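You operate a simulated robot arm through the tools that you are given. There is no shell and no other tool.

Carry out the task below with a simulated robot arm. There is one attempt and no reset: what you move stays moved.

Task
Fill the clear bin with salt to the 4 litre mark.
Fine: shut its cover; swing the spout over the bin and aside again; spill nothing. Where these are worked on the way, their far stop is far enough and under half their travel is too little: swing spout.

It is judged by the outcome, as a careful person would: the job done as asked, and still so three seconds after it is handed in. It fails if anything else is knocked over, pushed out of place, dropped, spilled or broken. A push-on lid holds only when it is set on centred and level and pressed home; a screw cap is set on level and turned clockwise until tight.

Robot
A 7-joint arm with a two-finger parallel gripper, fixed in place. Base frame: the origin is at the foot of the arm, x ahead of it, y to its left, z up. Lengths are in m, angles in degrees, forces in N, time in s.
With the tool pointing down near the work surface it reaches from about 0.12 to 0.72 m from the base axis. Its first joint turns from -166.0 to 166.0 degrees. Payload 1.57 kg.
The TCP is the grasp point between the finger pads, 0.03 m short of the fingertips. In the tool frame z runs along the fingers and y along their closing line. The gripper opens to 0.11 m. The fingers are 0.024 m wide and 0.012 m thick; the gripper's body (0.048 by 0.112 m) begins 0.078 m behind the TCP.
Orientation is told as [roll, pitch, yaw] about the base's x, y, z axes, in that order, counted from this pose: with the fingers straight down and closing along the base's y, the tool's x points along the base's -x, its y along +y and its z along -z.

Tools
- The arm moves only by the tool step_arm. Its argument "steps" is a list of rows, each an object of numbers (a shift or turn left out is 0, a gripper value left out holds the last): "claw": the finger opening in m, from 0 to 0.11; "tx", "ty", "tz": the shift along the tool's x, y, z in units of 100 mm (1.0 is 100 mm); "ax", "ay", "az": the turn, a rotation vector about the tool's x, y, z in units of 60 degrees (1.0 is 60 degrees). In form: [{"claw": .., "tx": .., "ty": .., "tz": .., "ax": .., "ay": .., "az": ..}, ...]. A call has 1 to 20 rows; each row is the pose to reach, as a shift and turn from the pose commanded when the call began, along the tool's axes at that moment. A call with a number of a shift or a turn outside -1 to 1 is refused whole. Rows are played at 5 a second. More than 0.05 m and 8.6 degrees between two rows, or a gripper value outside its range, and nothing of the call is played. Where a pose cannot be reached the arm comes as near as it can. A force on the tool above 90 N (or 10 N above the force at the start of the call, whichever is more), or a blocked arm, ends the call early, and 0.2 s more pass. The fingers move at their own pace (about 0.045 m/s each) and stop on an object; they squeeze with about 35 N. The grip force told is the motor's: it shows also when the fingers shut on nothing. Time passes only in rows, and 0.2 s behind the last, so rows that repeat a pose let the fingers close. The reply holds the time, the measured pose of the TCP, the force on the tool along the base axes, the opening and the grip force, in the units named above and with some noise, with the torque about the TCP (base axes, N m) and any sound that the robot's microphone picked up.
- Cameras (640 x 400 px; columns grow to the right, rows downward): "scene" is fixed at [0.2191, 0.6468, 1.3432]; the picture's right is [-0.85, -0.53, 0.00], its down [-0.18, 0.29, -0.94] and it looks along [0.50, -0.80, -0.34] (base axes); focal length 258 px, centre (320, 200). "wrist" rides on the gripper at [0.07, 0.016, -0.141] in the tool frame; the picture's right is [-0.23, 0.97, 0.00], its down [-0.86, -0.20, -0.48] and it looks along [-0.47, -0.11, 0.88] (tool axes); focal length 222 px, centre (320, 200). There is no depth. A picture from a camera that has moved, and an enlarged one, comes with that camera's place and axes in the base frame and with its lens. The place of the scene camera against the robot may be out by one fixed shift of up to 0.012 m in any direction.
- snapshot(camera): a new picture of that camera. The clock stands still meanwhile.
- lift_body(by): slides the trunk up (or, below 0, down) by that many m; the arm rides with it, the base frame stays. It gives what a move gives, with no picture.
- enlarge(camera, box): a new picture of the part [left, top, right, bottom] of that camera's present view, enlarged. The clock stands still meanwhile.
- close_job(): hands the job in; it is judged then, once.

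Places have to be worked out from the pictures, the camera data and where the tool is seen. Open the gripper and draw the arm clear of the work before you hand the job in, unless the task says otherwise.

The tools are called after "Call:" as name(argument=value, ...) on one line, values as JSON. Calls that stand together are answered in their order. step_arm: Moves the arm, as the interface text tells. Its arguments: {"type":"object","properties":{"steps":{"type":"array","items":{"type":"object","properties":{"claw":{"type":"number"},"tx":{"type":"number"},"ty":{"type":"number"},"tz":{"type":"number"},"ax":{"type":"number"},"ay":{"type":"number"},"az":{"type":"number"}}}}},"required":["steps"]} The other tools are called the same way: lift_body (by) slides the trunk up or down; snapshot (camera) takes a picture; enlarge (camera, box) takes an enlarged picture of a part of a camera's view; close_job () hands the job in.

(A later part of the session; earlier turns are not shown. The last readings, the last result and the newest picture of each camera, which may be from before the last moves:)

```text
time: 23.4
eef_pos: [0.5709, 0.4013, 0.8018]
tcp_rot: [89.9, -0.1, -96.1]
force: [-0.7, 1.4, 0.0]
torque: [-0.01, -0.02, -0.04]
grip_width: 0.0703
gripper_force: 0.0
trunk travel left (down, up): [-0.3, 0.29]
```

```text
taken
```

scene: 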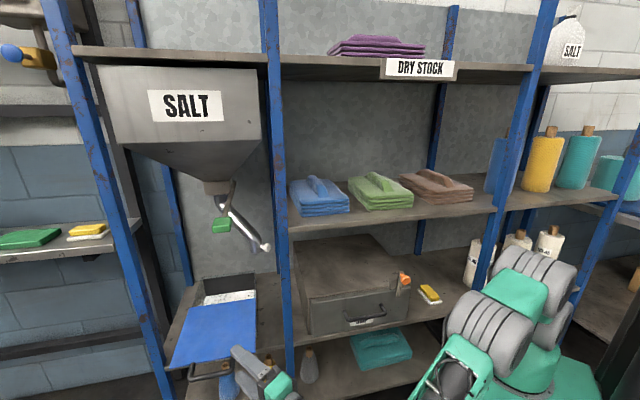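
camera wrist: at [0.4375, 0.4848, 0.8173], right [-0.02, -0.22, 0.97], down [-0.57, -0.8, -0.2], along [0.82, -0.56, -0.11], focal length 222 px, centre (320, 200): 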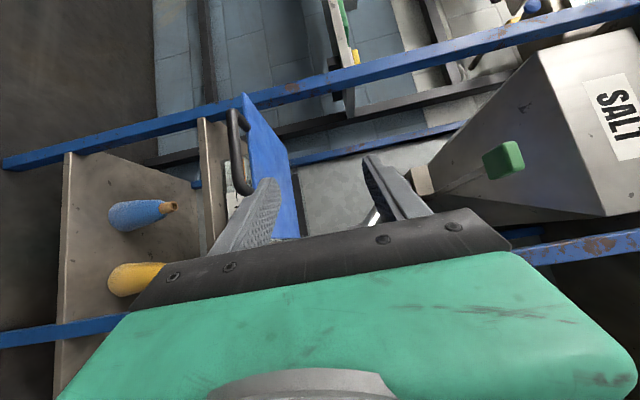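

The rotation call was refused for one oversized step. I'll repeat it with even increments.

Call:
step_arm(steps=[{"ty": 0.05, "ay": -0.12}, {"ty": 0.1, "ay": -0.24}, {"ty": 0.15, "ay": -0.36}, {"ty": 0.2, "ay": -0.48}, {"ty": 0.25, "ay": -0.6}, {"ty": 0.3, "ay": -0.71}, {"ty": 0.3, "ay": -0.82}])

Call:
snapshot(camera="wrist")

Call:
snapshot(camera="scene")

```text
time: 25.0
eef_pos: [0.6096, 0.3862, 0.815]
tcp_rot: [89.3, -0.1, -110.2]
force: [0.6, -0.3, 0.5]
torque: [0.02, 0.0, 0.01]
grip_width: 0.0701
gripper_force: 0.1
out of reach, approached as far as the arm can: row 2, 3, 4, 5, 6, 7
trunk travel left (down, up): [-0.3, 0.29]
```

```text
taken
camera wrist: at [0.5027, 0.4998, 0.8314], right [-0.07, -0.22, 0.97], down [-0.75, -0.64, -0.19], along [0.66, -0.74, -0.12], focal length 222 px, centre (320, 200)
```

wrist: 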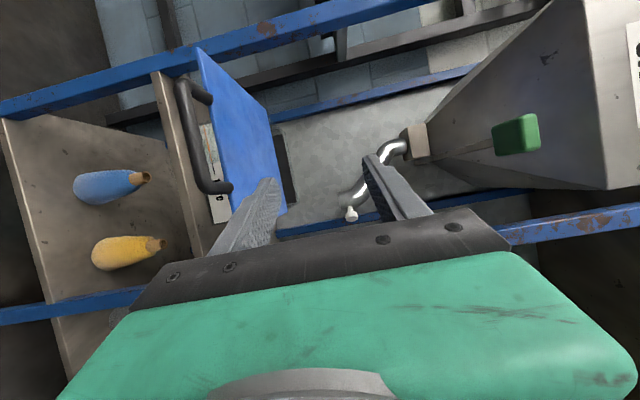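

```text
taken
```

scene: 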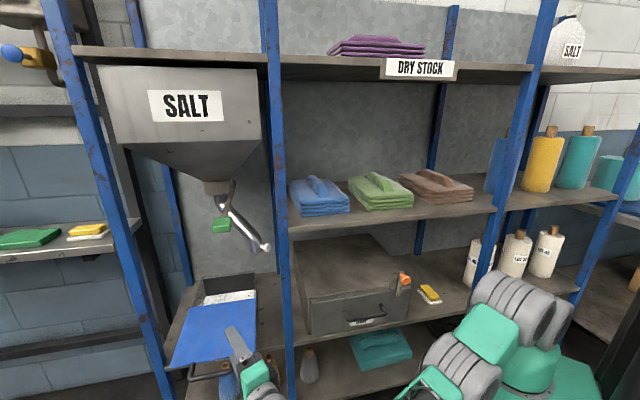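

The hand can't yaw that far while it is close in; the wrist bend runs out at about -20°. Further out the bend needed is smaller, so I'll translate toward the knob and take up yaw as it becomes reachable.

Call:
step_arm(steps=[{"tx": -0.2, "tz": 0.23}, {"tx": -0.4, "tz": 0.46}, {"tx": -0.6, "tz": 0.69}])

```text
time: 25.8
eef_pos: [0.6542, 0.304, 0.8123]
tcp_rot: [89.3, -0.1, -110.2]
force: [0.0, -0.5, 0.9]
torque: [-0.03, 0.0, -0.02]
grip_width: 0.0701
gripper_force: 0.1
trunk travel left (down, up): [-0.3, 0.29]
```

So the next command starts from the pose actually reached. I'll continue in, with more yaw.

Call:
step_arm(steps=[{"tx": -0.2, "ty": 0.07, "tz": 0.23, "ay": -0.08}, {"tx": -0.4, "ty": 0.13, "tz": 0.46, "ay": -0.16}, {"tx": -0.6, "ty": 0.2, "tz": 0.69, "ay": -0.25}])

Call:
snapshot(camera="wrist")

Call:
snapshot(camera="scene")

```text
time: 26.6
eef_pos: [0.7009, 0.2259, 0.833]
tcp_rot: [89.3, -0.3, -125.3]
force: [-0.5, 0.9, 0.3]
torque: [0.04, 0.02, 0.0]
grip_width: 0.07
gripper_force: 0.0
trunk travel left (down, up): [-0.3, 0.29]
```

```text
taken
camera wrist: at [0.6255, 0.3636, 0.8486], right [-0.12, -0.19, 0.97], down [-0.89, -0.42, -0.19], along [0.45, -0.89, -0.12], focal length 222 px, centre (320, 200)
```

wrist: 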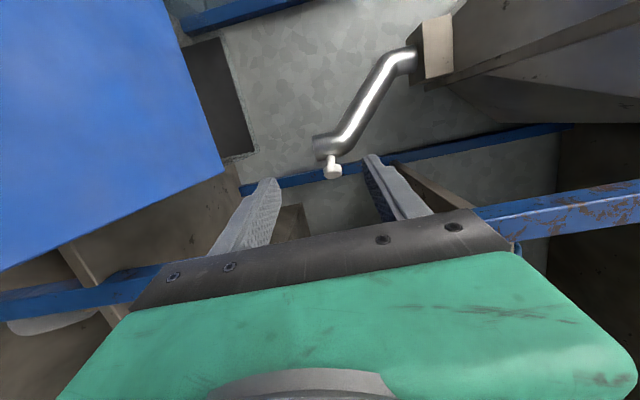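

```text
taken
```

scene: 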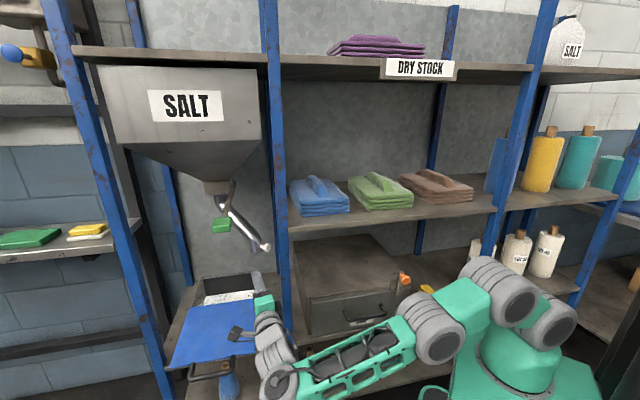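

The spout and knob are clearly in view now: knob near (0.85, 0.03, 0.835), just left of the front post. I'll advance halfway while yawing to line up along the bay.

Call:
step_arm(steps=[{"tx": -0.1, "tz": 0.33, "ay": -0.055}, {"tx": -0.2, "tz": 0.66, "ay": -0.11}, {"tx": -0.32, "tz": 0.98, "ay": -0.167}])

Call:
snapshot(camera="wrist")

Call:
snapshot(camera="scene")

```text
time: 27.4
eef_pos: [0.762, 0.1421, 0.8311]
tcp_rot: [89.4, -0.4, -135.2]
force: [1.0, 0.2, 0.4]
torque: [0.02, 0.01, 0.02]
grip_width: 0.07
gripper_force: 0.1
trunk travel left (down, up): [-0.3, 0.29]
```

```text
taken
camera wrist: at [0.7134, 0.2906, 0.8475], right [-0.15, -0.16, 0.98], down [-0.95, -0.26, -0.19], along [0.29, -0.95, -0.12], focal length 222 px, centre (320, 200)
```

wrist: 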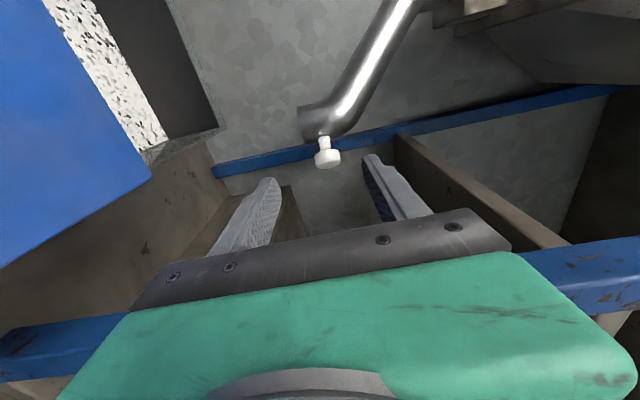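

```text
taken
```

scene: 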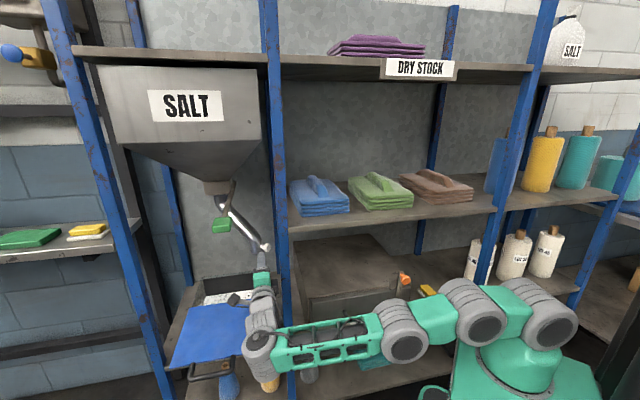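

The two latest wrist views put the knob at about (0.863, 0.007, 0.834). I'll take half of the remaining distance with 10° more yaw, to stay clear of the post.

Call:
step_arm(steps=[{"tx": -0.05, "ty": 0.01, "tz": 0.25, "ay": -0.06}, {"tx": -0.09, "ty": 0.02, "tz": 0.5, "ay": -0.115}, {"tx": -0.13, "ty": 0.03, "tz": 0.75, "ay": -0.17}])

Call:
snapshot(camera="wrist")

Call:
enlarge(camera="scene", box=[180, 200, 320, 380])

```text
time: 28.0
eef_pos: [0.7628, 0.1042, 0.8223]
tcp_rot: [90.5, 0.1, -140.3]
force: [-99.7, 63.1, 5.9]
torque: [1.36, 2.1, -1.13]
grip_width: 0.0702
gripper_force: 0.0
out of reach, approached as far as the arm can: row 1, 2, 3
trunk travel left (down, up): [-0.3, 0.29]
stopped in row 3: the force on the tool passed its limit at 120 N (the readings are from after the stop); the commanded pose is now the measured one
```

```text
taken
camera wrist: at [0.7266, 0.2571, 0.8363], right [-0.18, -0.14, 0.97], down [-0.96, -0.18, -0.21], along [0.2, -0.97, -0.1], focal length 222 px, centre (320, 200)
```

wrist: 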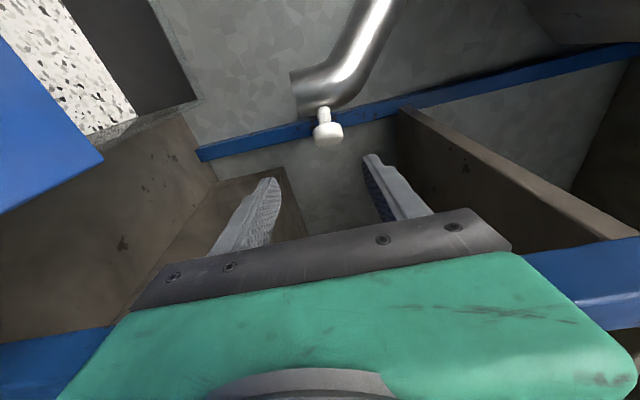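

```text
2.22 times, centred on (250, 290) of scene
camera zoom: at [0.2191, 0.6468, 1.3432], right [-0.85, -0.53, 0.0], down [-0.18, 0.29, -0.94], along [0.5, -0.8, -0.34], focal length 573 px, centre (476, 0)
```

zoom: 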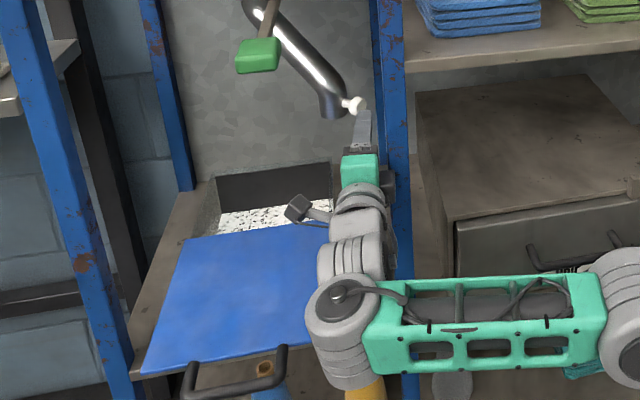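

The force jump (about 115 N outward) and the drift to the right show the gripper body touched the front post. The arm was out of reach there: wrist reach tops out near 0.66 m, so the knob can't be gripped from the front. I'll back out to the left and check that nothing has moved.

Call:
step_arm(steps=[{"tx": 0.08, "tz": -0.1}, {"tx": 0.15, "tz": -0.3}, {"tx": 0.15, "tz": -0.65}, {"tx": 0.15, "tz": -1.0}])

Call:
step_arm(steps=[{"tz": -0.4, "ay": 0.1}, {"tz": -0.8, "ay": 0.2}, {"tz": -1.0, "ay": 0.3}])

Call:
snapshot(camera="scene")

Call:
snapshot(camera="wrist")

```text
time: 28.3
eef_pos: [0.7624, 0.1019, 0.8198]
tcp_rot: [90.4, 0.1, -142.2]
force: [-156.3, 73.4, -9.1]
torque: [0.94, 1.77, 0.83]
grip_width: 0.0697
gripper_force: 0.1
out of reach, approached as far as the arm can: row 1
trunk travel left (down, up): [-0.3, 0.29]
stopped in row 1: the force on the tool passed its limit at 133 N (the readings are from after the stop); the commanded pose is now the measured one
```

```text
time: 29.1
eef_pos: [0.7714, 0.2116, 0.7924]
tcp_rot: [89.9, 0.7, -124.4]
force: [0.9, 0.3, 0.0]
torque: [0.05, 0.1, -0.11]
grip_width: 0.07
gripper_force: 0.0
out of reach, approached as far as the arm can: row 1, 2, 3
trunk travel left (down, up): [-0.3, 0.29]
```

```text
taken
```

scene: 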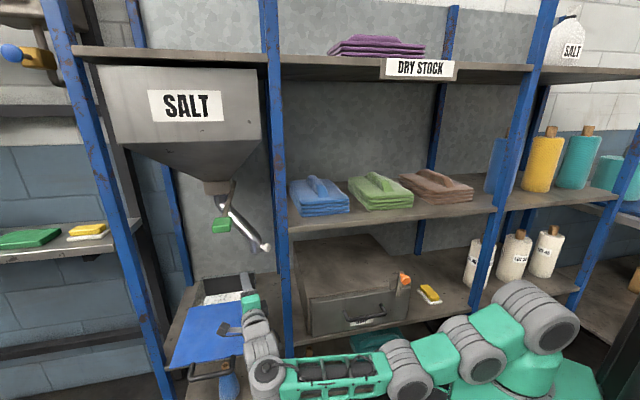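

```text
taken
camera wrist: at [0.6938, 0.3478, 0.8086], right [-0.13, -0.2, 0.97], down [-0.88, -0.43, -0.21], along [0.46, -0.88, -0.12], focal length 222 px, centre (320, 200)
```

wrist: 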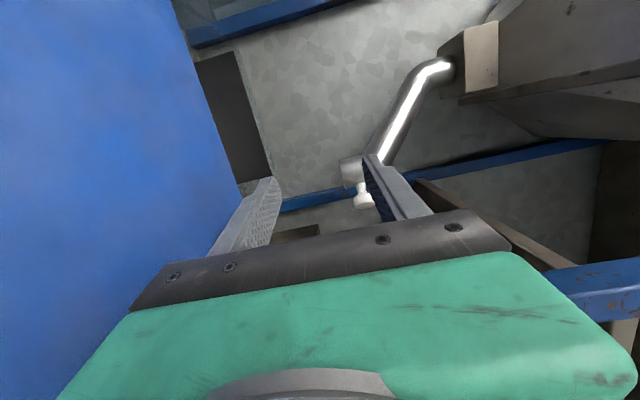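

The hand is free and everything looks undisturbed, though the tool has sagged to z 0.79 at the edge of reach. I'll pull back toward the base and rise.

Call:
step_arm(steps=[{"ty": 0.1, "tz": -0.25}, {"ty": 0.2, "tz": -0.5}, {"ty": 0.3, "tz": -0.75}, {"ty": 0.4, "tz": -1.0}])

Call:
snapshot(camera="scene")

```text
time: 30.1
eef_pos: [0.7103, 0.2663, 0.7911]
tcp_rot: [89.5, 1.0, -124.0]
force: [0.5, -0.1, -0.7]
torque: [0.01, 0.02, 0.03]
grip_width: 0.0701
gripper_force: 0.1
out of reach, approached as far as the arm can: row 1, 2, 3, 4
trunk travel left (down, up): [-0.3, 0.29]
```

```text
taken
```

scene: 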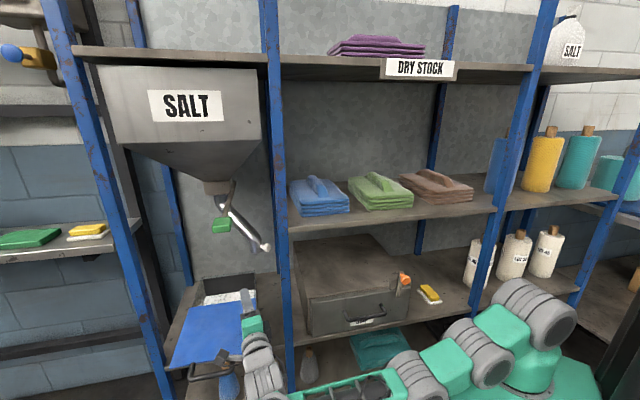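

The elbow has dropped below the straight line, which limits the pose. I'll yaw back toward the radial direction to relieve the wrist and fold the arm in.

Call:
step_arm(steps=[{"ay": 0.12, "tz": -0.1}, {"ay": 0.24, "tz": -0.2}, {"ay": 0.36, "tz": -0.3}, {"ay": 0.47, "tz": -0.4, "ty": 0.1}, {"ay": 0.47, "tz": -0.6, "ty": 0.3}, {"ay": 0.47, "tz": -0.8, "ty": 0.5}])

Call:
snapshot(camera="scene")

```text
time: 31.5
eef_pos: [0.7649, 0.4097, 0.7903]
tcp_rot: [89.9, 1.2, -95.8]
force: [0.6, 0.2, 0.0]
torque: [0.02, 0.02, -0.02]
grip_width: 0.07
gripper_force: 0.1
out of reach, approached as far as the arm can: row 1, 2, 3, 4, 5, 6
trunk travel left (down, up): [-0.3, 0.29]
```

```text
taken
```

scene: 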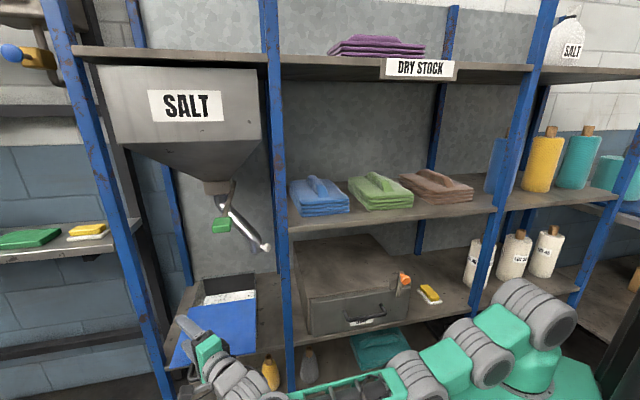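

The arm seems caught near its straight-elbow limit. I'll try a straight lift with a slight retreat to get the elbow bending upward again.

Call:
step_arm(steps=[{"ty": 0.25}, {"ty": 0.5}, {"ty": 0.75}, {"ty": 1.0}])

```text
time: 32.5
eef_pos: [0.7707, 0.4149, 0.8929]
tcp_rot: [89.8, 1.2, -95.7]
force: [0.3, 0.2, 0.9]
torque: [-0.04, 0.01, -0.02]
grip_width: 0.07
gripper_force: 0.0
out of reach, approached as far as the arm can: row 1, 2, 3, 4
trunk travel left (down, up): [-0.3, 0.29]
```

It rises freely now. Next I retract along the fingers to fold the elbow.

Call:
step_arm(steps=[{"tz": -0.25, "ty": 0.05}, {"tz": -0.5, "ty": 0.1}, {"tz": -0.75, "ty": 0.15}, {"tz": -1.0, "ty": 0.2}])

Call:
snapshot(camera="scene")

```text
time: 33.5
eef_pos: [0.7269, 0.4518, 0.9037]
tcp_rot: [89.7, 1.1, -95.8]
force: [0.3, 0.4, 0.2]
torque: [0.02, 0.01, -0.03]
grip_width: 0.0699
gripper_force: 0.0
out of reach, approached as far as the arm can: row 1, 2, 3, 4
trunk travel left (down, up): [-0.3, 0.29]
```

```text
taken
```

scene: 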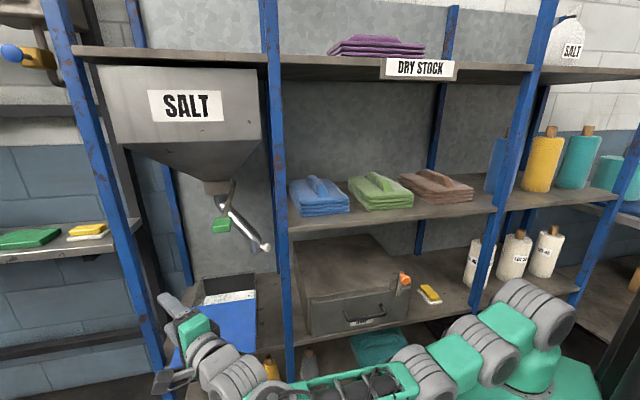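

The elbow is still over-straight. Lowering the wrist should bend it the right way, so I'll first swing the hand left, clear of the open cover, before pressing down in free space.

Call:
step_arm(steps=[{"tx": 0.25, "tz": -0.25}, {"tx": 0.5, "tz": -0.5}, {"tx": 0.75, "tz": -0.75}, {"tx": 1.0, "tz": -1.0}])

Call:
step_arm(steps=[{"tx": 0.25, "tz": -0.15}, {"tx": 0.5, "tz": -0.3}, {"tx": 0.75, "tz": -0.45}])

Call:
snapshot(camera="scene")

```text
time: 34.5
eef_pos: [0.6309, 0.5259, 0.9011]
tcp_rot: [89.8, 1.1, -95.6]
force: [-0.7, 0.2, -0.2]
torque: [-0.03, -0.06, -0.04]
grip_width: 0.0699
gripper_force: 0.1
out of reach, approached as far as the arm can: row 2, 3, 4
trunk travel left (down, up): [-0.3, 0.29]
```

```text
time: 35.3
eef_pos: [0.5856, 0.5442, 0.8983]
tcp_rot: [89.8, 1.3, -95.7]
force: [-0.3, 0.7, 0.4]
torque: [0.0, 0.01, 0.03]
grip_width: 0.0698
gripper_force: 0.0
out of reach, approached as far as the arm can: row 1, 2, 3
trunk travel left (down, up): [-0.3, 0.29]
```

```text
taken
```

scene: 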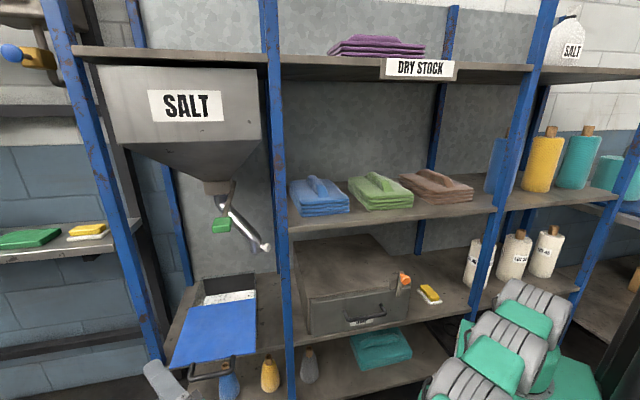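

The hand is now well in front of the cover. I press downward to bend the elbow the proper way.

Call:
step_arm(steps=[{"ty": -0.25}, {"ty": -0.5}, {"ty": -0.75}, {"ty": -1.0}])

Call:
step_arm(steps=[{"ty": -0.25, "tz": -0.1}, {"ty": -0.5, "tz": -0.2}, {"ty": -0.5, "tz": -0.45}, {"ty": -0.5, "tz": -0.7}])

Call:
snapshot(camera="scene")

```text
time: 36.3
eef_pos: [0.5829, 0.5401, 0.8116]
tcp_rot: [89.9, 1.3, -95.7]
force: [-0.6, -0.6, -1.2]
torque: [0.01, -0.01, 0.01]
grip_width: 0.07
gripper_force: 0.2
out of reach, approached as far as the arm can: row 2, 3, 4
trunk travel left (down, up): [-0.3, 0.29]
```

```text
time: 37.3
eef_pos: [0.511, 0.5463, 0.761]
tcp_rot: [89.8, 1.1, -95.8]
force: [0.6, -0.2, -0.8]
torque: [-0.01, 0.03, -0.01]
grip_width: 0.0701
gripper_force: 0.0
out of reach, approached as far as the arm can: row 2
trunk travel left (down, up): [-0.3, 0.29]
```

```text
taken
```

scene: 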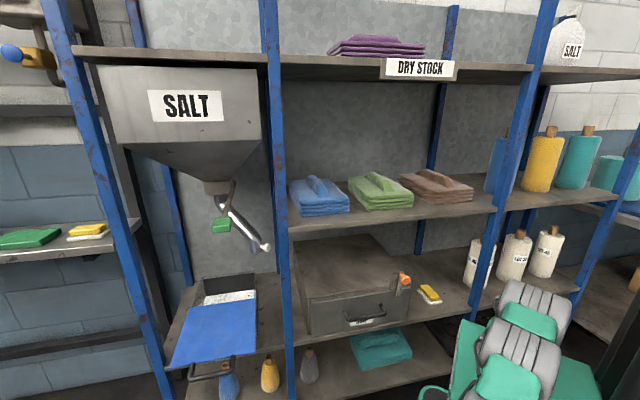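

The elbow has recovered and poses are reachable again. New plan for the spout: go in through the neighbouring bay, above the drip box (top z≈0.72) and under the shelf (z≈1.0), with closed fingers at z≈0.875. From there I push the pipe from behind so it swings over the bin. First I raise, close the fingers, and move in front of that bay.

Call:
step_arm(steps=[{"tx": -0.25, "ty": 0.2, "tz": 0.01, "claw": 0}, {"tx": -0.5, "ty": 0.4, "tz": 0.03}, {"tx": -0.75, "ty": 0.6, "tz": 0.04}, {"tx": -0.98, "ty": 0.8, "tz": 0.06}])

Call:
step_arm(steps=[{"tx": -0.25, "ty": 0.09, "tz": 0.0}, {"tx": -0.5, "ty": 0.18, "tz": 0.0}, {"tx": -0.75, "ty": 0.27, "tz": 0.0}, {"tx": -0.98, "ty": 0.34, "tz": 0.0}])

Call:
snapshot(camera="wrist")

Call:
snapshot(camera="scene")

```text
time: 38.3
eef_pos: [0.5078, 0.4454, 0.8407]
tcp_rot: [89.8, 1.0, -95.7]
force: [-0.9, -0.7, 0.4]
torque: [-0.02, -0.02, -0.01]
grip_width: 0.0
gripper_force: 10.0
trunk travel left (down, up): [-0.3, 0.29]
```

```text
time: 39.3
eef_pos: [0.4969, 0.3484, 0.8719]
tcp_rot: [89.9, 1.2, -95.8]
force: [0.3, 0.0, -0.3]
torque: [-0.01, -0.02, -0.01]
grip_width: 0.0
gripper_force: 20.9
trunk travel left (down, up): [-0.3, 0.29]
```

```text
taken
camera wrist: at [0.3644, 0.4308, 0.8891], right [-0.02, -0.25, 0.97], down [-0.56, -0.8, -0.22], along [0.83, -0.55, -0.12], focal length 222 px, centre (320, 200)
```

wrist: 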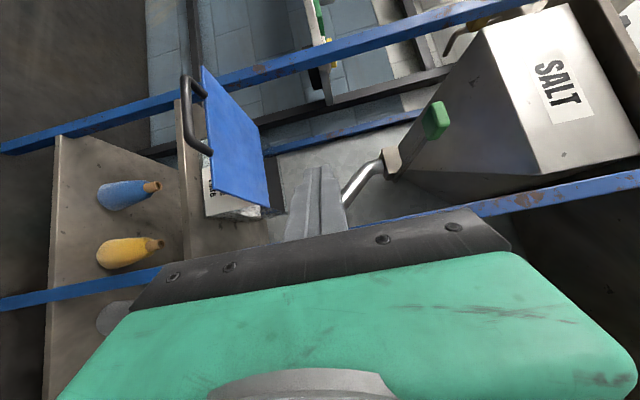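

```text
taken
```

scene: 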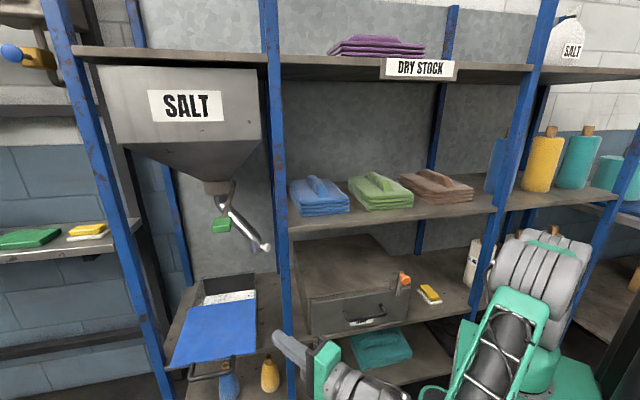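

The arm is in a good posture at (0.497, 0.348, 0.872). I'll continue right along the rack front, below shelf height.

Call:
step_arm(steps=[{"tx": -0.24, "tz": 0.03, "ay": -0.03}, {"tx": -0.48, "tz": 0.06, "ay": -0.06}, {"tx": -0.72, "tz": 0.09, "ay": -0.09}, {"tx": -0.94, "tz": 0.12, "ay": -0.12}])

Call:
step_arm(steps=[{"tx": -0.24, "tz": 0.06, "ay": -0.03}, {"tx": -0.48, "tz": 0.12, "ay": -0.06}, {"tx": -0.72, "tz": 0.18, "ay": -0.09}, {"tx": -0.92, "tz": 0.24, "ay": -0.11}])

Call:
snapshot(camera="wrist")

Call:
snapshot(camera="scene")

```text
time: 40.3
eef_pos: [0.4992, 0.2546, 0.8716]
tcp_rot: [89.7, 1.2, -103.0]
force: [-0.3, 0.2, -0.4]
torque: [0.01, -0.01, -0.01]
grip_width: 0.0002
gripper_force: 21.5
trunk travel left (down, up): [-0.3, 0.29]
```

```text
time: 41.3
eef_pos: [0.5038, 0.1594, 0.8683]
tcp_rot: [89.5, 1.2, -109.4]
force: [0.2, -0.3, -0.1]
torque: [-0.03, -0.02, 0.02]
grip_width: 0.0
gripper_force: 21.0
trunk travel left (down, up): [-0.3, 0.29]
```

```text
taken
camera wrist: at [0.3942, 0.2706, 0.8862], right [-0.07, -0.23, 0.97], down [-0.74, -0.64, -0.21], along [0.67, -0.73, -0.12], focal length 222 px, centre (320, 200)
```

wrist: 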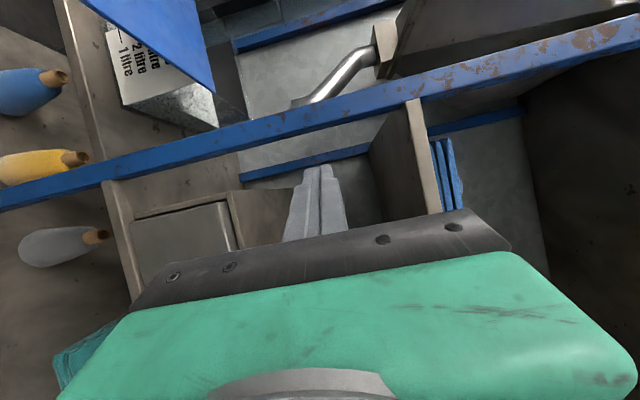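

```text
taken
```

scene: 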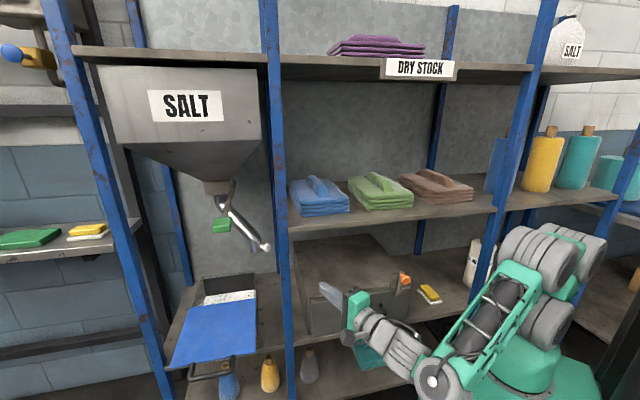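

The corridor into the neighbouring bay is clear: shelf lip at z≈0.98, box top at z≈0.72, post right edge at lateral ≈0.535. I'll move in toward it.

Call:
step_arm(steps=[{"tx": -0.16, "tz": 0.25}, {"tx": -0.33, "tz": 0.5}, {"tx": -0.49, "tz": 0.75}])

Call:
step_arm(steps=[{"tx": -0.04, "tz": 0.3, "ay": 0.04}, {"tx": -0.08, "tz": 0.6, "ay": 0.08}, {"tx": -0.12, "tz": 0.9, "ay": 0.12}])

Call:
snapshot(camera="wrist")

Call:
snapshot(camera="scene")

```text
time: 42.1
eef_pos: [0.5579, 0.0873, 0.8667]
tcp_rot: [89.6, 1.0, -109.6]
force: [0.0, 0.1, -0.3]
torque: [-0.02, 0.0, -0.02]
grip_width: 0.0001
gripper_force: 20.7
trunk travel left (down, up): [-0.3, 0.29]
```

```text
time: 42.9
eef_pos: [0.6393, 0.0457, 0.8669]
tcp_rot: [89.9, 1.1, -102.3]
force: [-0.2, 0.4, -0.6]
torque: [-0.02, 0.0, -0.02]
grip_width: 0.0
gripper_force: 21.3
trunk travel left (down, up): [-0.3, 0.29]
```

```text
taken
camera wrist: at [0.5169, 0.1423, 0.8839], right [-0.05, -0.24, 0.97], down [-0.65, -0.73, -0.21], along [0.76, -0.64, -0.12], focal length 222 px, centre (320, 200)
```

wrist: 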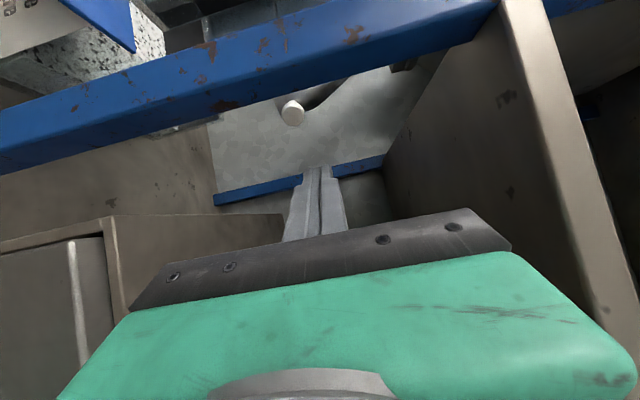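

```text
taken
```

scene: 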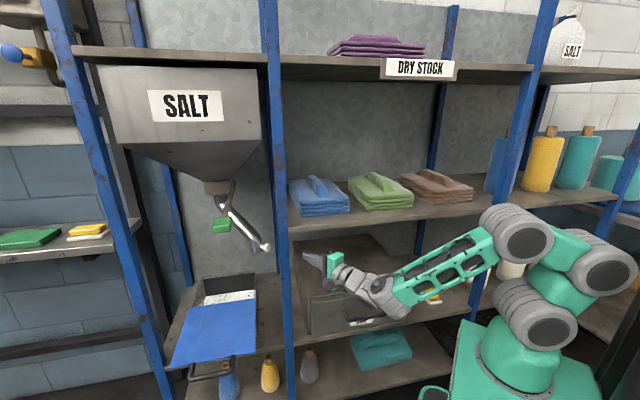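

The closer view puts the knob at about (0.843, 0.040, 0.833), so the pipe just above it should be near lateral 0.685, depth 0.59. I'll go on along a path behind the front post.

Call:
step_arm(steps=[{"tx": -0.07, "tz": 0.28, "ay": 0.04}, {"tx": -0.14, "tz": 0.56, "ay": 0.08}, {"tx": -0.2, "ty": 0.05, "tz": 0.85, "ay": 0.12}])

Call:
snapshot(camera="wrist")

Call:
snapshot(camera="scene")

```text
time: 43.7
eef_pos: [0.7203, 0.0089, 0.8688]
tcp_rot: [89.9, 1.1, -95.1]
force: [-0.2, 0.2, 0.2]
torque: [0.02, 0.0, -0.01]
grip_width: 0.0002
gripper_force: 21.4
trunk travel left (down, up): [-0.3, 0.29]
```

```text
taken
camera wrist: at [0.5854, 0.0889, 0.8861], right [-0.02, -0.25, 0.97], down [-0.55, -0.81, -0.22], along [0.83, -0.54, -0.12], focal length 222 px, centre (320, 200)
```

wrist: 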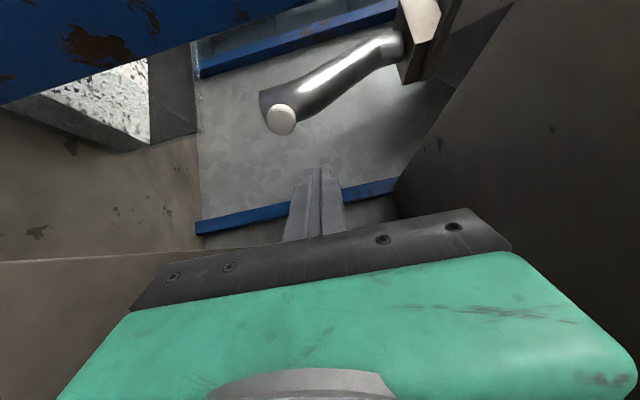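

```text
taken
```

scene: 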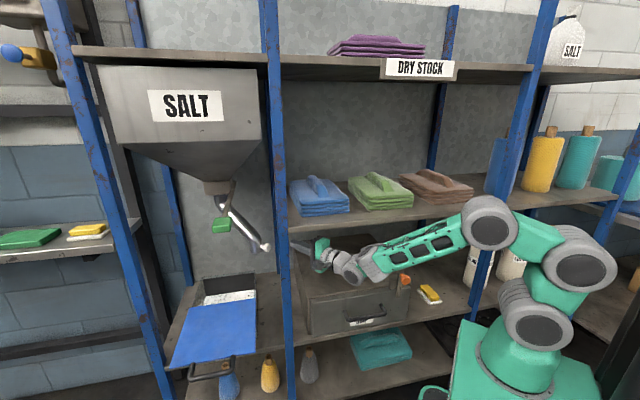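

From these two views the spout's axis is near (1.03, 0.064), the pipe radius at knob height is ~0.15, and the knob is at (0.85, 0.036, 0.833). I'll pass just right of the knob and above its height, so the fingertips end up behind and to the right of the pipe.

Call:
step_arm(steps=[{"tx": -0.08, "ty": 0.02, "tz": 0.24, "ay": 0.03}, {"tx": -0.15, "ty": 0.04, "tz": 0.48, "ay": 0.06}, {"tx": -0.226, "ty": 0.08, "tz": 0.72, "ay": 0.085}])

Call:
snapshot(camera="wrist")

```text
time: 44.5
eef_pos: [0.7884, -0.0213, 0.8774]
tcp_rot: [90.0, 1.2, -89.9]
force: [-0.2, 0.5, 0.6]
torque: [0.02, 0.02, -0.03]
grip_width: 0.0
gripper_force: 21.0
trunk travel left (down, up): [-0.3, 0.29]
```

```text
taken
camera wrist: at [0.6472, 0.047, 0.8939], right [0.0, -0.25, 0.97], down [-0.48, -0.85, -0.22], along [0.88, -0.46, -0.12], focal length 222 px, centre (320, 200)
```

wrist: 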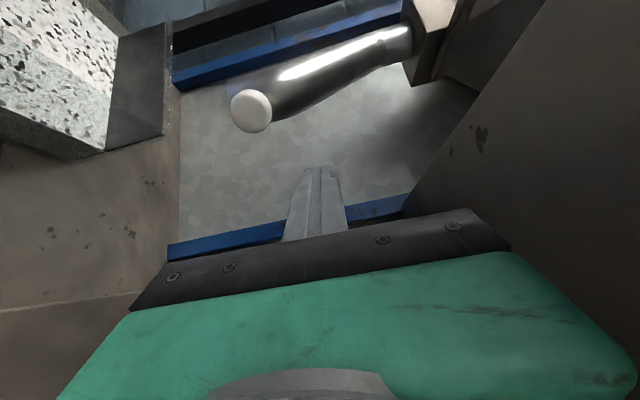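

The knob and pipe lie to the left of the finger line with room to pass. I'll advance to bring the tips beside and behind the pipe.

Call:
step_arm(steps=[{"tx": 0.0, "tz": 0.33, "ay": 0.06}, {"tx": 0.03, "tz": 0.66, "ay": 0.11}, {"tx": 0.06, "tz": 1.0, "ay": 0.167}])

Call:
snapshot(camera="wrist")

Call:
enlarge(camera="scene", box=[180, 170, 380, 310])

```text
time: 45.5
eef_pos: [0.8836, -0.0171, 0.8341]
tcp_rot: [86.7, 2.5, -80.0]
force: [0.3, 0.7, 0.3]
torque: [0.03, 0.02, -0.05]
grip_width: 0.0001
gripper_force: 21.0
trunk travel left (down, up): [-0.3, 0.29]
stopped in row 3: the arm was blocked; the commanded pose is now the measured one
```

```text
taken
camera wrist: at [0.7341, 0.0249, 0.861], right [0.1, -0.26, 0.96], down [-0.33, -0.92, -0.21], along [0.94, -0.3, -0.18], focal length 222 px, centre (320, 200)
```

wrist: 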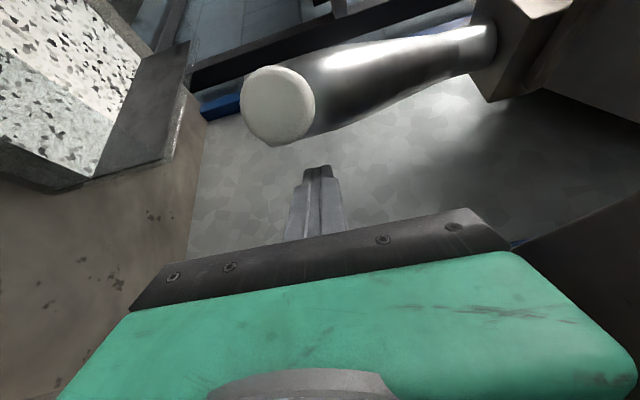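

```text
2.86 times, centred on (280, 240) of scene
camera zoom: at [0.2191, 0.6468, 1.3432], right [-0.85, -0.53, 0.0], down [-0.18, 0.29, -0.94], along [0.5, -0.8, -0.34], focal length 736 px, centre (434, 86)
```

zoom: 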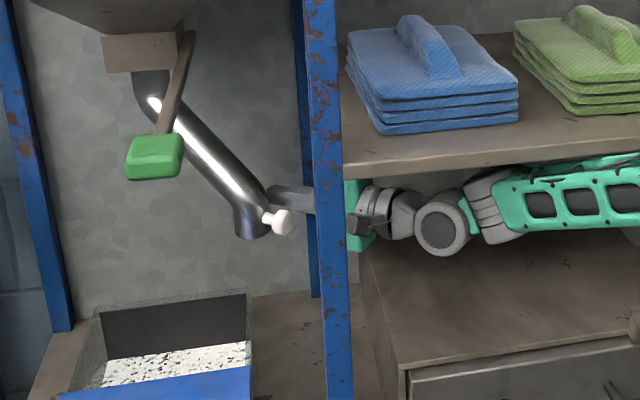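

The arm was blocked with no force at the tool and the hand sagged to z 0.834. The picture shows the raised forearm meeting the shelf lip, so I'll lower the trunk slightly to free it.

Call:
lift_body(by=-0.03)

Call:
step_arm(steps=[{"ty": 0.15}, {"ty": 0.3}])

Call:
snapshot(camera="scene")

```text
time: 46.3
eef_pos: [0.8835, -0.0233, 0.8184]
tcp_rot: [88.0, 2.2, -80.3]
force: [1.1, 0.2, 0.1]
torque: [0.01, 0.02, 0.01]
grip_width: 0.0
gripper_force: 21.4
trunk travel left (down, up): [-0.27, 0.32]
```

```text
time: 46.9
eef_pos: [0.8842, -0.0246, 0.8478]
tcp_rot: [87.8, 2.2, -80.2]
force: [0.3, -0.9, 0.1]
torque: [0.0, -0.04, 0.02]
grip_width: 0.0
gripper_force: 21.9
trunk travel left (down, up): [-0.27, 0.32]
```

```text
taken
```

scene: 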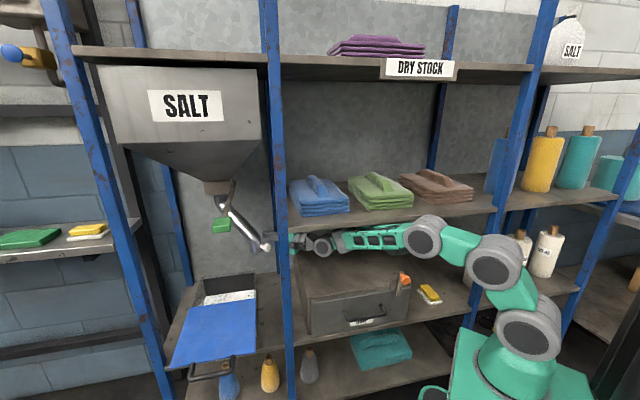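

The forearm is free again. To give the wrist camera more clearance from the front post, I'll roll the hand 45° so the camera moves up and left; the closed fingers push just as well at any roll.

Call:
step_arm(steps=[{"az": 0.125}, {"az": 0.25}, {"az": 0.375}, {"az": 0.5}, {"az": 0.625}, {"az": 0.75}])

Call:
snapshot(camera="wrist")

```text
time: 48.3
eef_pos: [0.8813, -0.0237, 0.8405]
tcp_rot: [86.2, 47.4, -83.1]
force: [-0.1, -0.8, -1.1]
torque: [0.01, -0.02, 0.01]
grip_width: 0.0003
gripper_force: 21.2
trunk travel left (down, up): [-0.27, 0.32]
```

```text
taken
camera wrist: at [0.7397, -0.0135, 0.9082], right [0.17, -0.85, 0.49], down [-0.43, -0.51, -0.74], along [0.89, -0.08, -0.46], focal length 222 px, centre (320, 200)
```

wrist: 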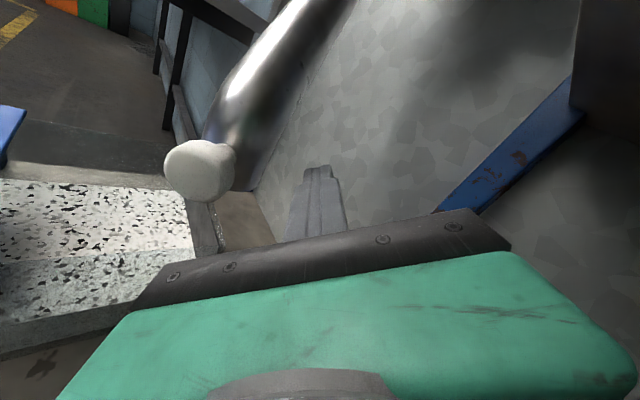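

The pipe is now clearly visible left of the fingers, with the bin beyond. I'll move left (+y) to make contact, then check the force.

Call:
step_arm(steps=[{"tx": 0.07, "ty": -0.083, "tz": 0.01}, {"tx": 0.135, "ty": -0.166, "tz": 0.02}, {"tx": 0.2, "ty": -0.25, "tz": 0.03}, {"tx": 0.26, "ty": -0.325, "tz": 0.04}])

Call:
snapshot(camera="wrist")

Call:
enlarge(camera="scene", box=[180, 170, 340, 310])

```text
time: 49.3
eef_pos: [0.8836, 0.019, 0.8474]
tcp_rot: [87.1, 47.2, -82.1]
force: [-0.3, -0.7, -0.7]
torque: [0.01, -0.03, 0.0]
grip_width: 0.0
gripper_force: 20.8
trunk travel left (down, up): [-0.27, 0.32]
```

```text
taken
camera wrist: at [0.7407, 0.0289, 0.9135], right [0.17, -0.85, 0.5], down [-0.42, -0.52, -0.75], along [0.89, -0.08, -0.44], focal length 222 px, centre (320, 200)
```

wrist: 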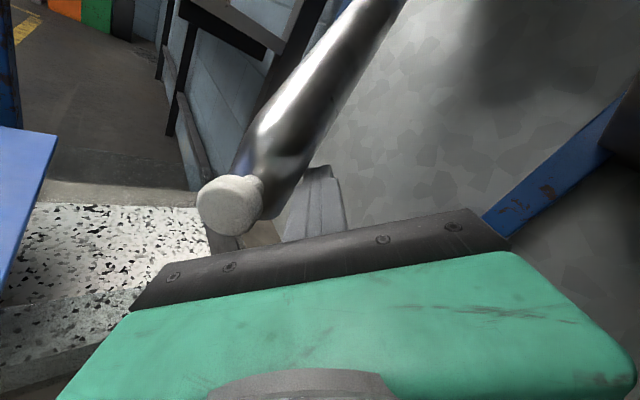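

```text
2.86 times, centred on (260, 240) of scene
camera zoom: at [0.2191, 0.6468, 1.3432], right [-0.85, -0.53, 0.0], down [-0.18, 0.29, -0.94], along [0.5, -0.8, -0.34], focal length 736 px, centre (491, 86)
```

zoom: 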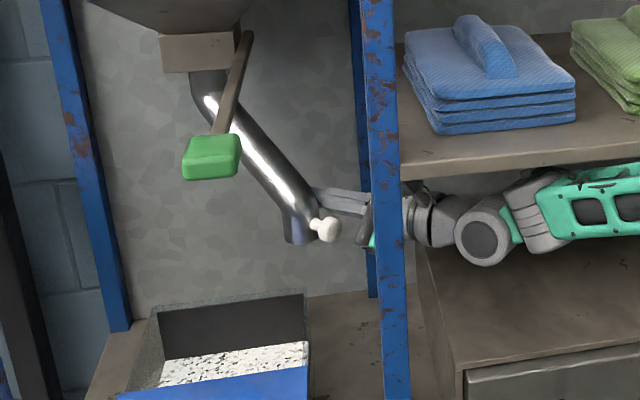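

The spout is turning easily with almost no force. I'll carry on along its arc, yawing the hand gradually so it stays clear of the post.

Call:
step_arm(steps=[{"tx": 0.144, "ty": -0.234, "tz": -0.033}, {"tx": 0.27, "ty": -0.367, "tz": 0.0, "ax": 0.043, "ay": 0.04, "az": -0.003}, {"tx": 0.393, "ty": -0.5, "tz": 0.03, "ax": 0.086, "ay": 0.079, "az": -0.005}])

Call:
snapshot(camera="wrist")

Call:
enlarge(camera="scene", box=[180, 170, 340, 310])

```text
time: 50.1
eef_pos: [0.876, 0.0816, 0.8391]
tcp_rot: [86.7, 47.3, -75.5]
force: [1.5, -2.2, 0.7]
torque: [-0.01, 0.01, -0.1]
grip_width: 0.0
gripper_force: 21.5
trunk travel left (down, up): [-0.27, 0.32]
```

```text
taken
camera wrist: at [0.7329, 0.0732, 0.9052], right [0.27, -0.83, 0.49], down [-0.36, -0.56, -0.74], along [0.89, 0.02, -0.45], focal length 222 px, centre (320, 200)
```

wrist: 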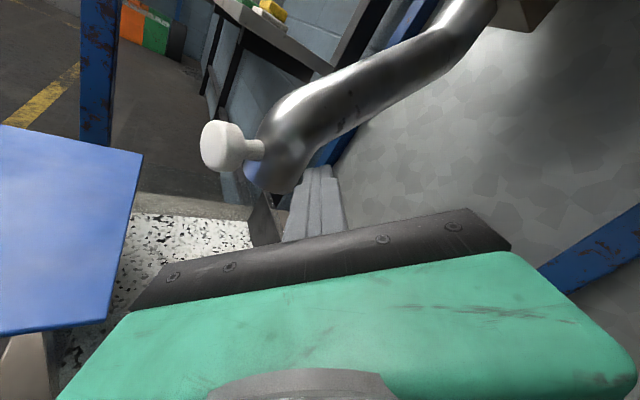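

```text
2.86 times, centred on (260, 240) of scene
camera zoom: at [0.2191, 0.6468, 1.3432], right [-0.85, -0.53, 0.0], down [-0.18, 0.29, -0.94], along [0.5, -0.8, -0.34], focal length 736 px, centre (491, 86)
```

zoom: 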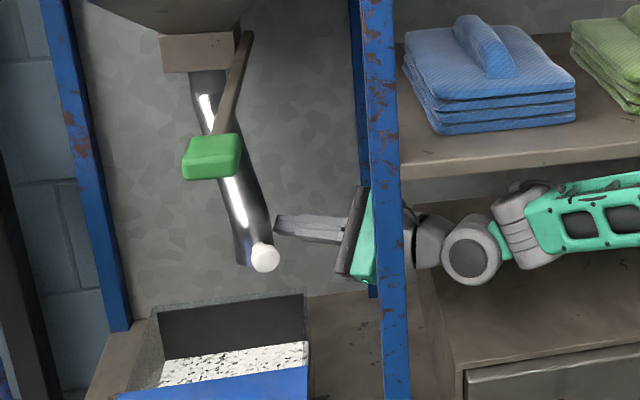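

The spout is coming round toward the bin. I'll push on gently until it reaches its stop.

Call:
step_arm(steps=[{"tx": 0.086, "ty": -0.089, "tz": 0.075, "ax": 0.037, "ay": 0.034, "az": -0.002}, {"tx": 0.172, "ty": -0.178, "tz": 0.149, "ax": 0.074, "ay": 0.068, "az": -0.004}, {"tx": 0.243, "ty": -0.25, "tz": 0.23, "ax": 0.1, "ay": 0.09, "az": -0.005}, {"tx": 0.314, "ty": -0.324, "tz": 0.306, "ax": 0.123, "ay": 0.113, "az": -0.007}])

Call:
snapshot(camera="wrist")

Call:
enlarge(camera="scene", box=[180, 170, 340, 310])

```text
time: 51.1
eef_pos: [0.889, 0.1336, 0.8394]
tcp_rot: [86.8, 47.1, -65.6]
force: [-0.5, -1.2, -1.0]
torque: [0.01, -0.02, 0.03]
grip_width: 0.0
gripper_force: 21.4
trunk travel left (down, up): [-0.27, 0.32]
```

```text
taken
camera wrist: at [0.7499, 0.1007, 0.906], right [0.41, -0.77, 0.49], down [-0.26, -0.62, -0.74], along [0.88, 0.18, -0.45], focal length 222 px, centre (320, 200)
```

wrist: 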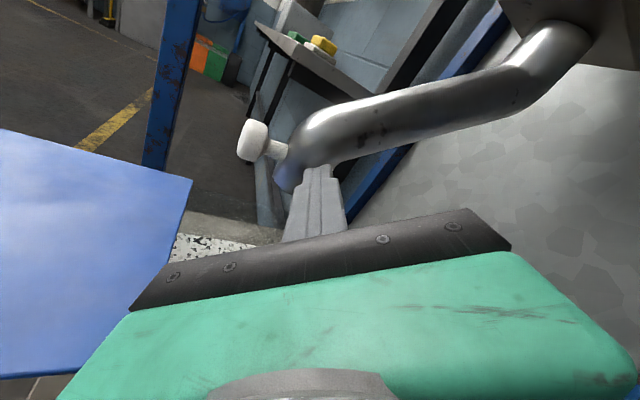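

```text
2.86 times, centred on (260, 240) of scene
camera zoom: at [0.2191, 0.6468, 1.3432], right [-0.85, -0.53, 0.0], down [-0.18, 0.29, -0.94], along [0.5, -0.8, -0.34], focal length 736 px, centre (491, 86)
```

zoom: 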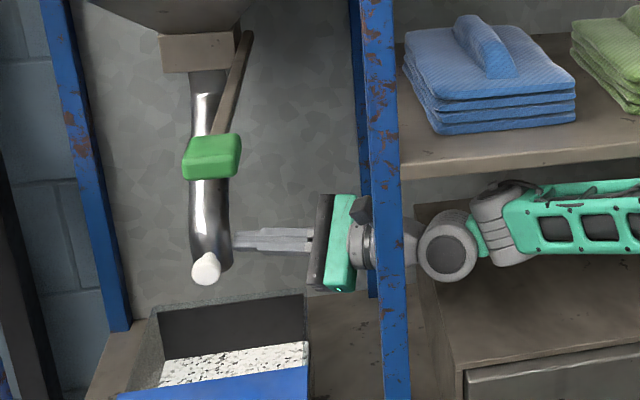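

The outlet now looks to be straight in front of its axis, over the bin. I'll nudge a bit more along the rack to feel for the end stop.

Call:
step_arm(steps=[{"tx": 0.012, "ty": -0.01, "tz": 0.048}, {"tx": 0.024, "ty": -0.02, "tz": 0.095}, {"tx": 0.036, "ty": -0.03, "tz": 0.143}, {"tx": 0.047, "ty": -0.04, "tz": 0.19}])

Call:
enlarge(camera="scene", box=[180, 170, 340, 310])

```text
time: 51.8
eef_pos: [0.8913, 0.1354, 0.8392]
tcp_rot: [86.4, 47.5, -65.6]
force: [-90.5, -34.1, 7.7]
torque: [-0.24, -1.07, 1.28]
grip_width: 0.0
gripper_force: 21.3
trunk travel left (down, up): [-0.27, 0.32]
stopped in row 3: the force on the tool passed its limit at 102 N (the readings are from after the stop); the commanded pose is now the measured one
```

```text
2.86 times, centred on (260, 240) of scene
camera zoom: at [0.2191, 0.6468, 1.3432], right [-0.85, -0.53, 0.0], down [-0.18, 0.29, -0.94], along [0.5, -0.8, -0.34], focal length 736 px, centre (491, 86)
```

zoom: 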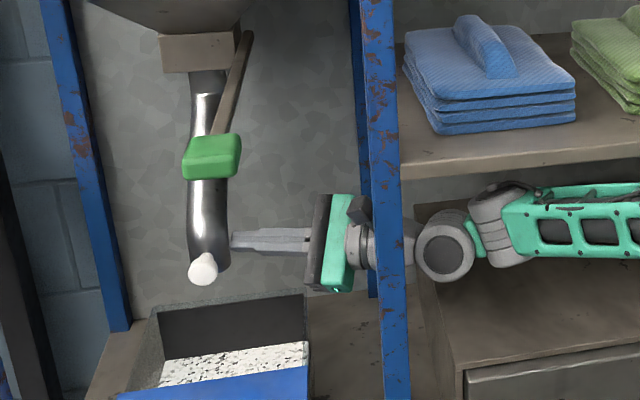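

The spout is against its far stop over the bin. Now I retreat the way I came, backing off the pipe first.

Call:
step_arm(steps=[{"tz": -0.15}, {"tx": -0.13, "ty": 0.13, "tz": -0.3, "ax": -0.04, "ay": -0.037}, {"tx": -0.27, "ty": 0.27, "tz": -0.42, "ax": -0.08, "ay": -0.075}, {"tx": -0.405, "ty": 0.409, "tz": -0.524, "ax": -0.122, "ay": -0.113, "az": 0.007}])

Call:
enlarge(camera="scene", box=[180, 170, 340, 310])

```text
time: 52.8
eef_pos: [0.8758, 0.0635, 0.8334]
tcp_rot: [85.8, 47.3, -76.1]
force: [-0.6, 0.1, -0.2]
torque: [0.0, 0.01, -0.02]
grip_width: 0.0
gripper_force: 21.4
trunk travel left (down, up): [-0.27, 0.32]
```

```text
2.86 times, centred on (260, 240) of scene
camera zoom: at [0.2191, 0.6468, 1.3432], right [-0.85, -0.53, 0.0], down [-0.18, 0.29, -0.94], along [0.5, -0.8, -0.34], focal length 736 px, centre (491, 86)
```

zoom: 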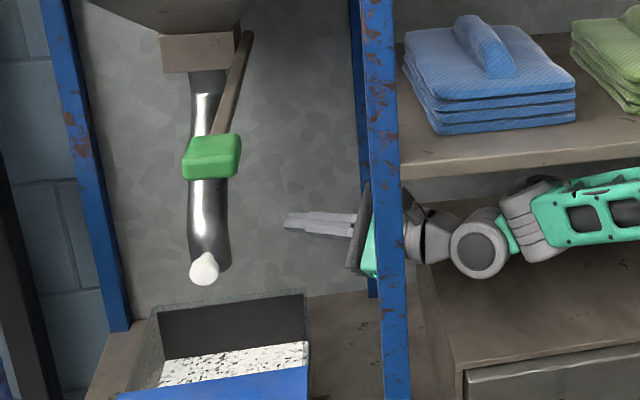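

The spout stays at its stop. I'll continue retreating out of the bay.

Call:
step_arm(steps=[{"tx": -0.09, "ty": 0.13, "tz": -0.22, "ax": -0.037, "ay": -0.034}, {"tx": -0.17, "ty": 0.25, "tz": -0.46, "ax": -0.074, "ay": -0.068}, {"tx": -0.24, "ty": 0.36, "tz": -0.7, "ax": -0.11, "ay": -0.1}, {"tx": -0.306, "ty": 0.454, "tz": -0.953, "ax": -0.147, "ay": -0.135, "az": 0.01}])

Call:
snapshot(camera="scene")

Call:
snapshot(camera="wrist")

```text
time: 53.8
eef_pos: [0.8018, -0.015, 0.8464]
tcp_rot: [85.8, 47.3, -88.0]
force: [0.4, 0.0, -0.4]
torque: [0.01, -0.01, -0.02]
grip_width: 0.0
gripper_force: 21.0
trunk travel left (down, up): [-0.27, 0.32]
```

```text
taken
```

scene: 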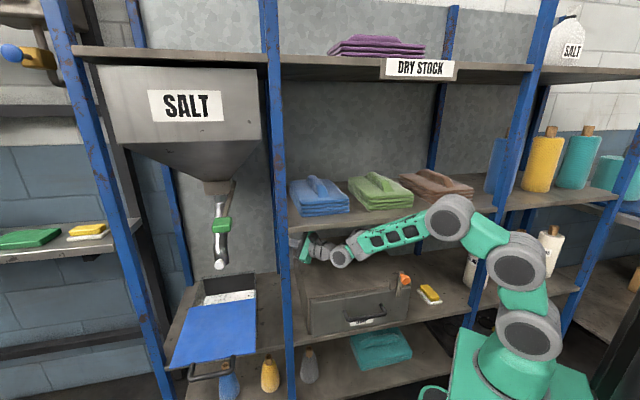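

```text
taken
camera wrist: at [0.6611, 0.0065, 0.9149], right [0.1, -0.86, 0.49], down [-0.48, -0.48, -0.74], along [0.87, -0.16, -0.46], focal length 222 px, centre (320, 200)
```

wrist: 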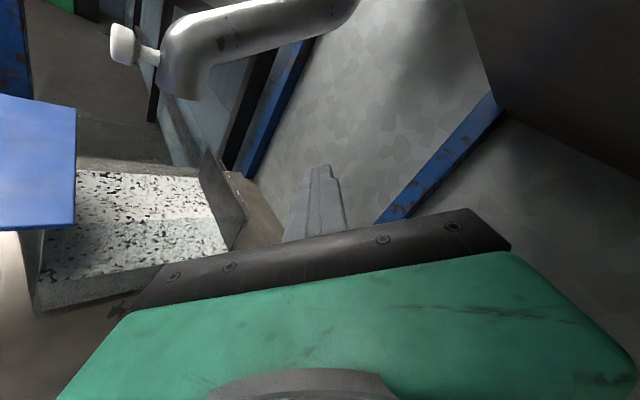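

The outlet sits over the open bin. I'll keep withdrawing along the entry path.

Call:
step_arm(steps=[{"tx": 0.076, "ty": -0.052, "tz": -0.26, "ax": -0.029, "ay": -0.026}, {"tx": 0.153, "ty": -0.105, "tz": -0.52, "ax": -0.057, "ay": -0.053}, {"tx": 0.229, "ty": -0.157, "tz": -0.783, "ax": -0.086, "ay": -0.079, "az": 0.006}])

Call:
snapshot(camera="scene")

```text
time: 54.6
eef_pos: [0.7209, 0.0078, 0.8574]
tcp_rot: [85.9, 47.4, -95.0]
force: [-0.2, 0.5, -0.5]
torque: [-0.02, -0.03, 0.0]
grip_width: 0.0001
gripper_force: 21.2
trunk travel left (down, up): [-0.27, 0.32]
```

```text
taken
```

scene: 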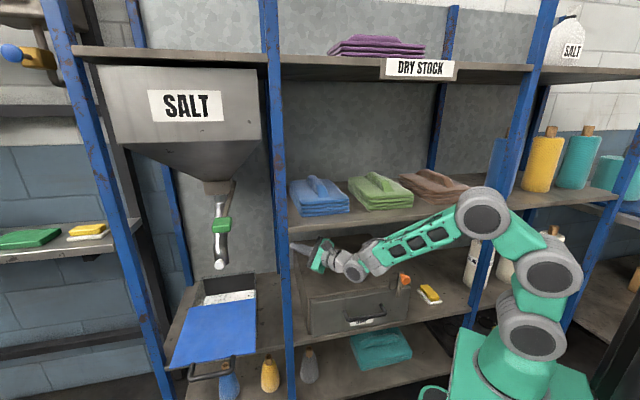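

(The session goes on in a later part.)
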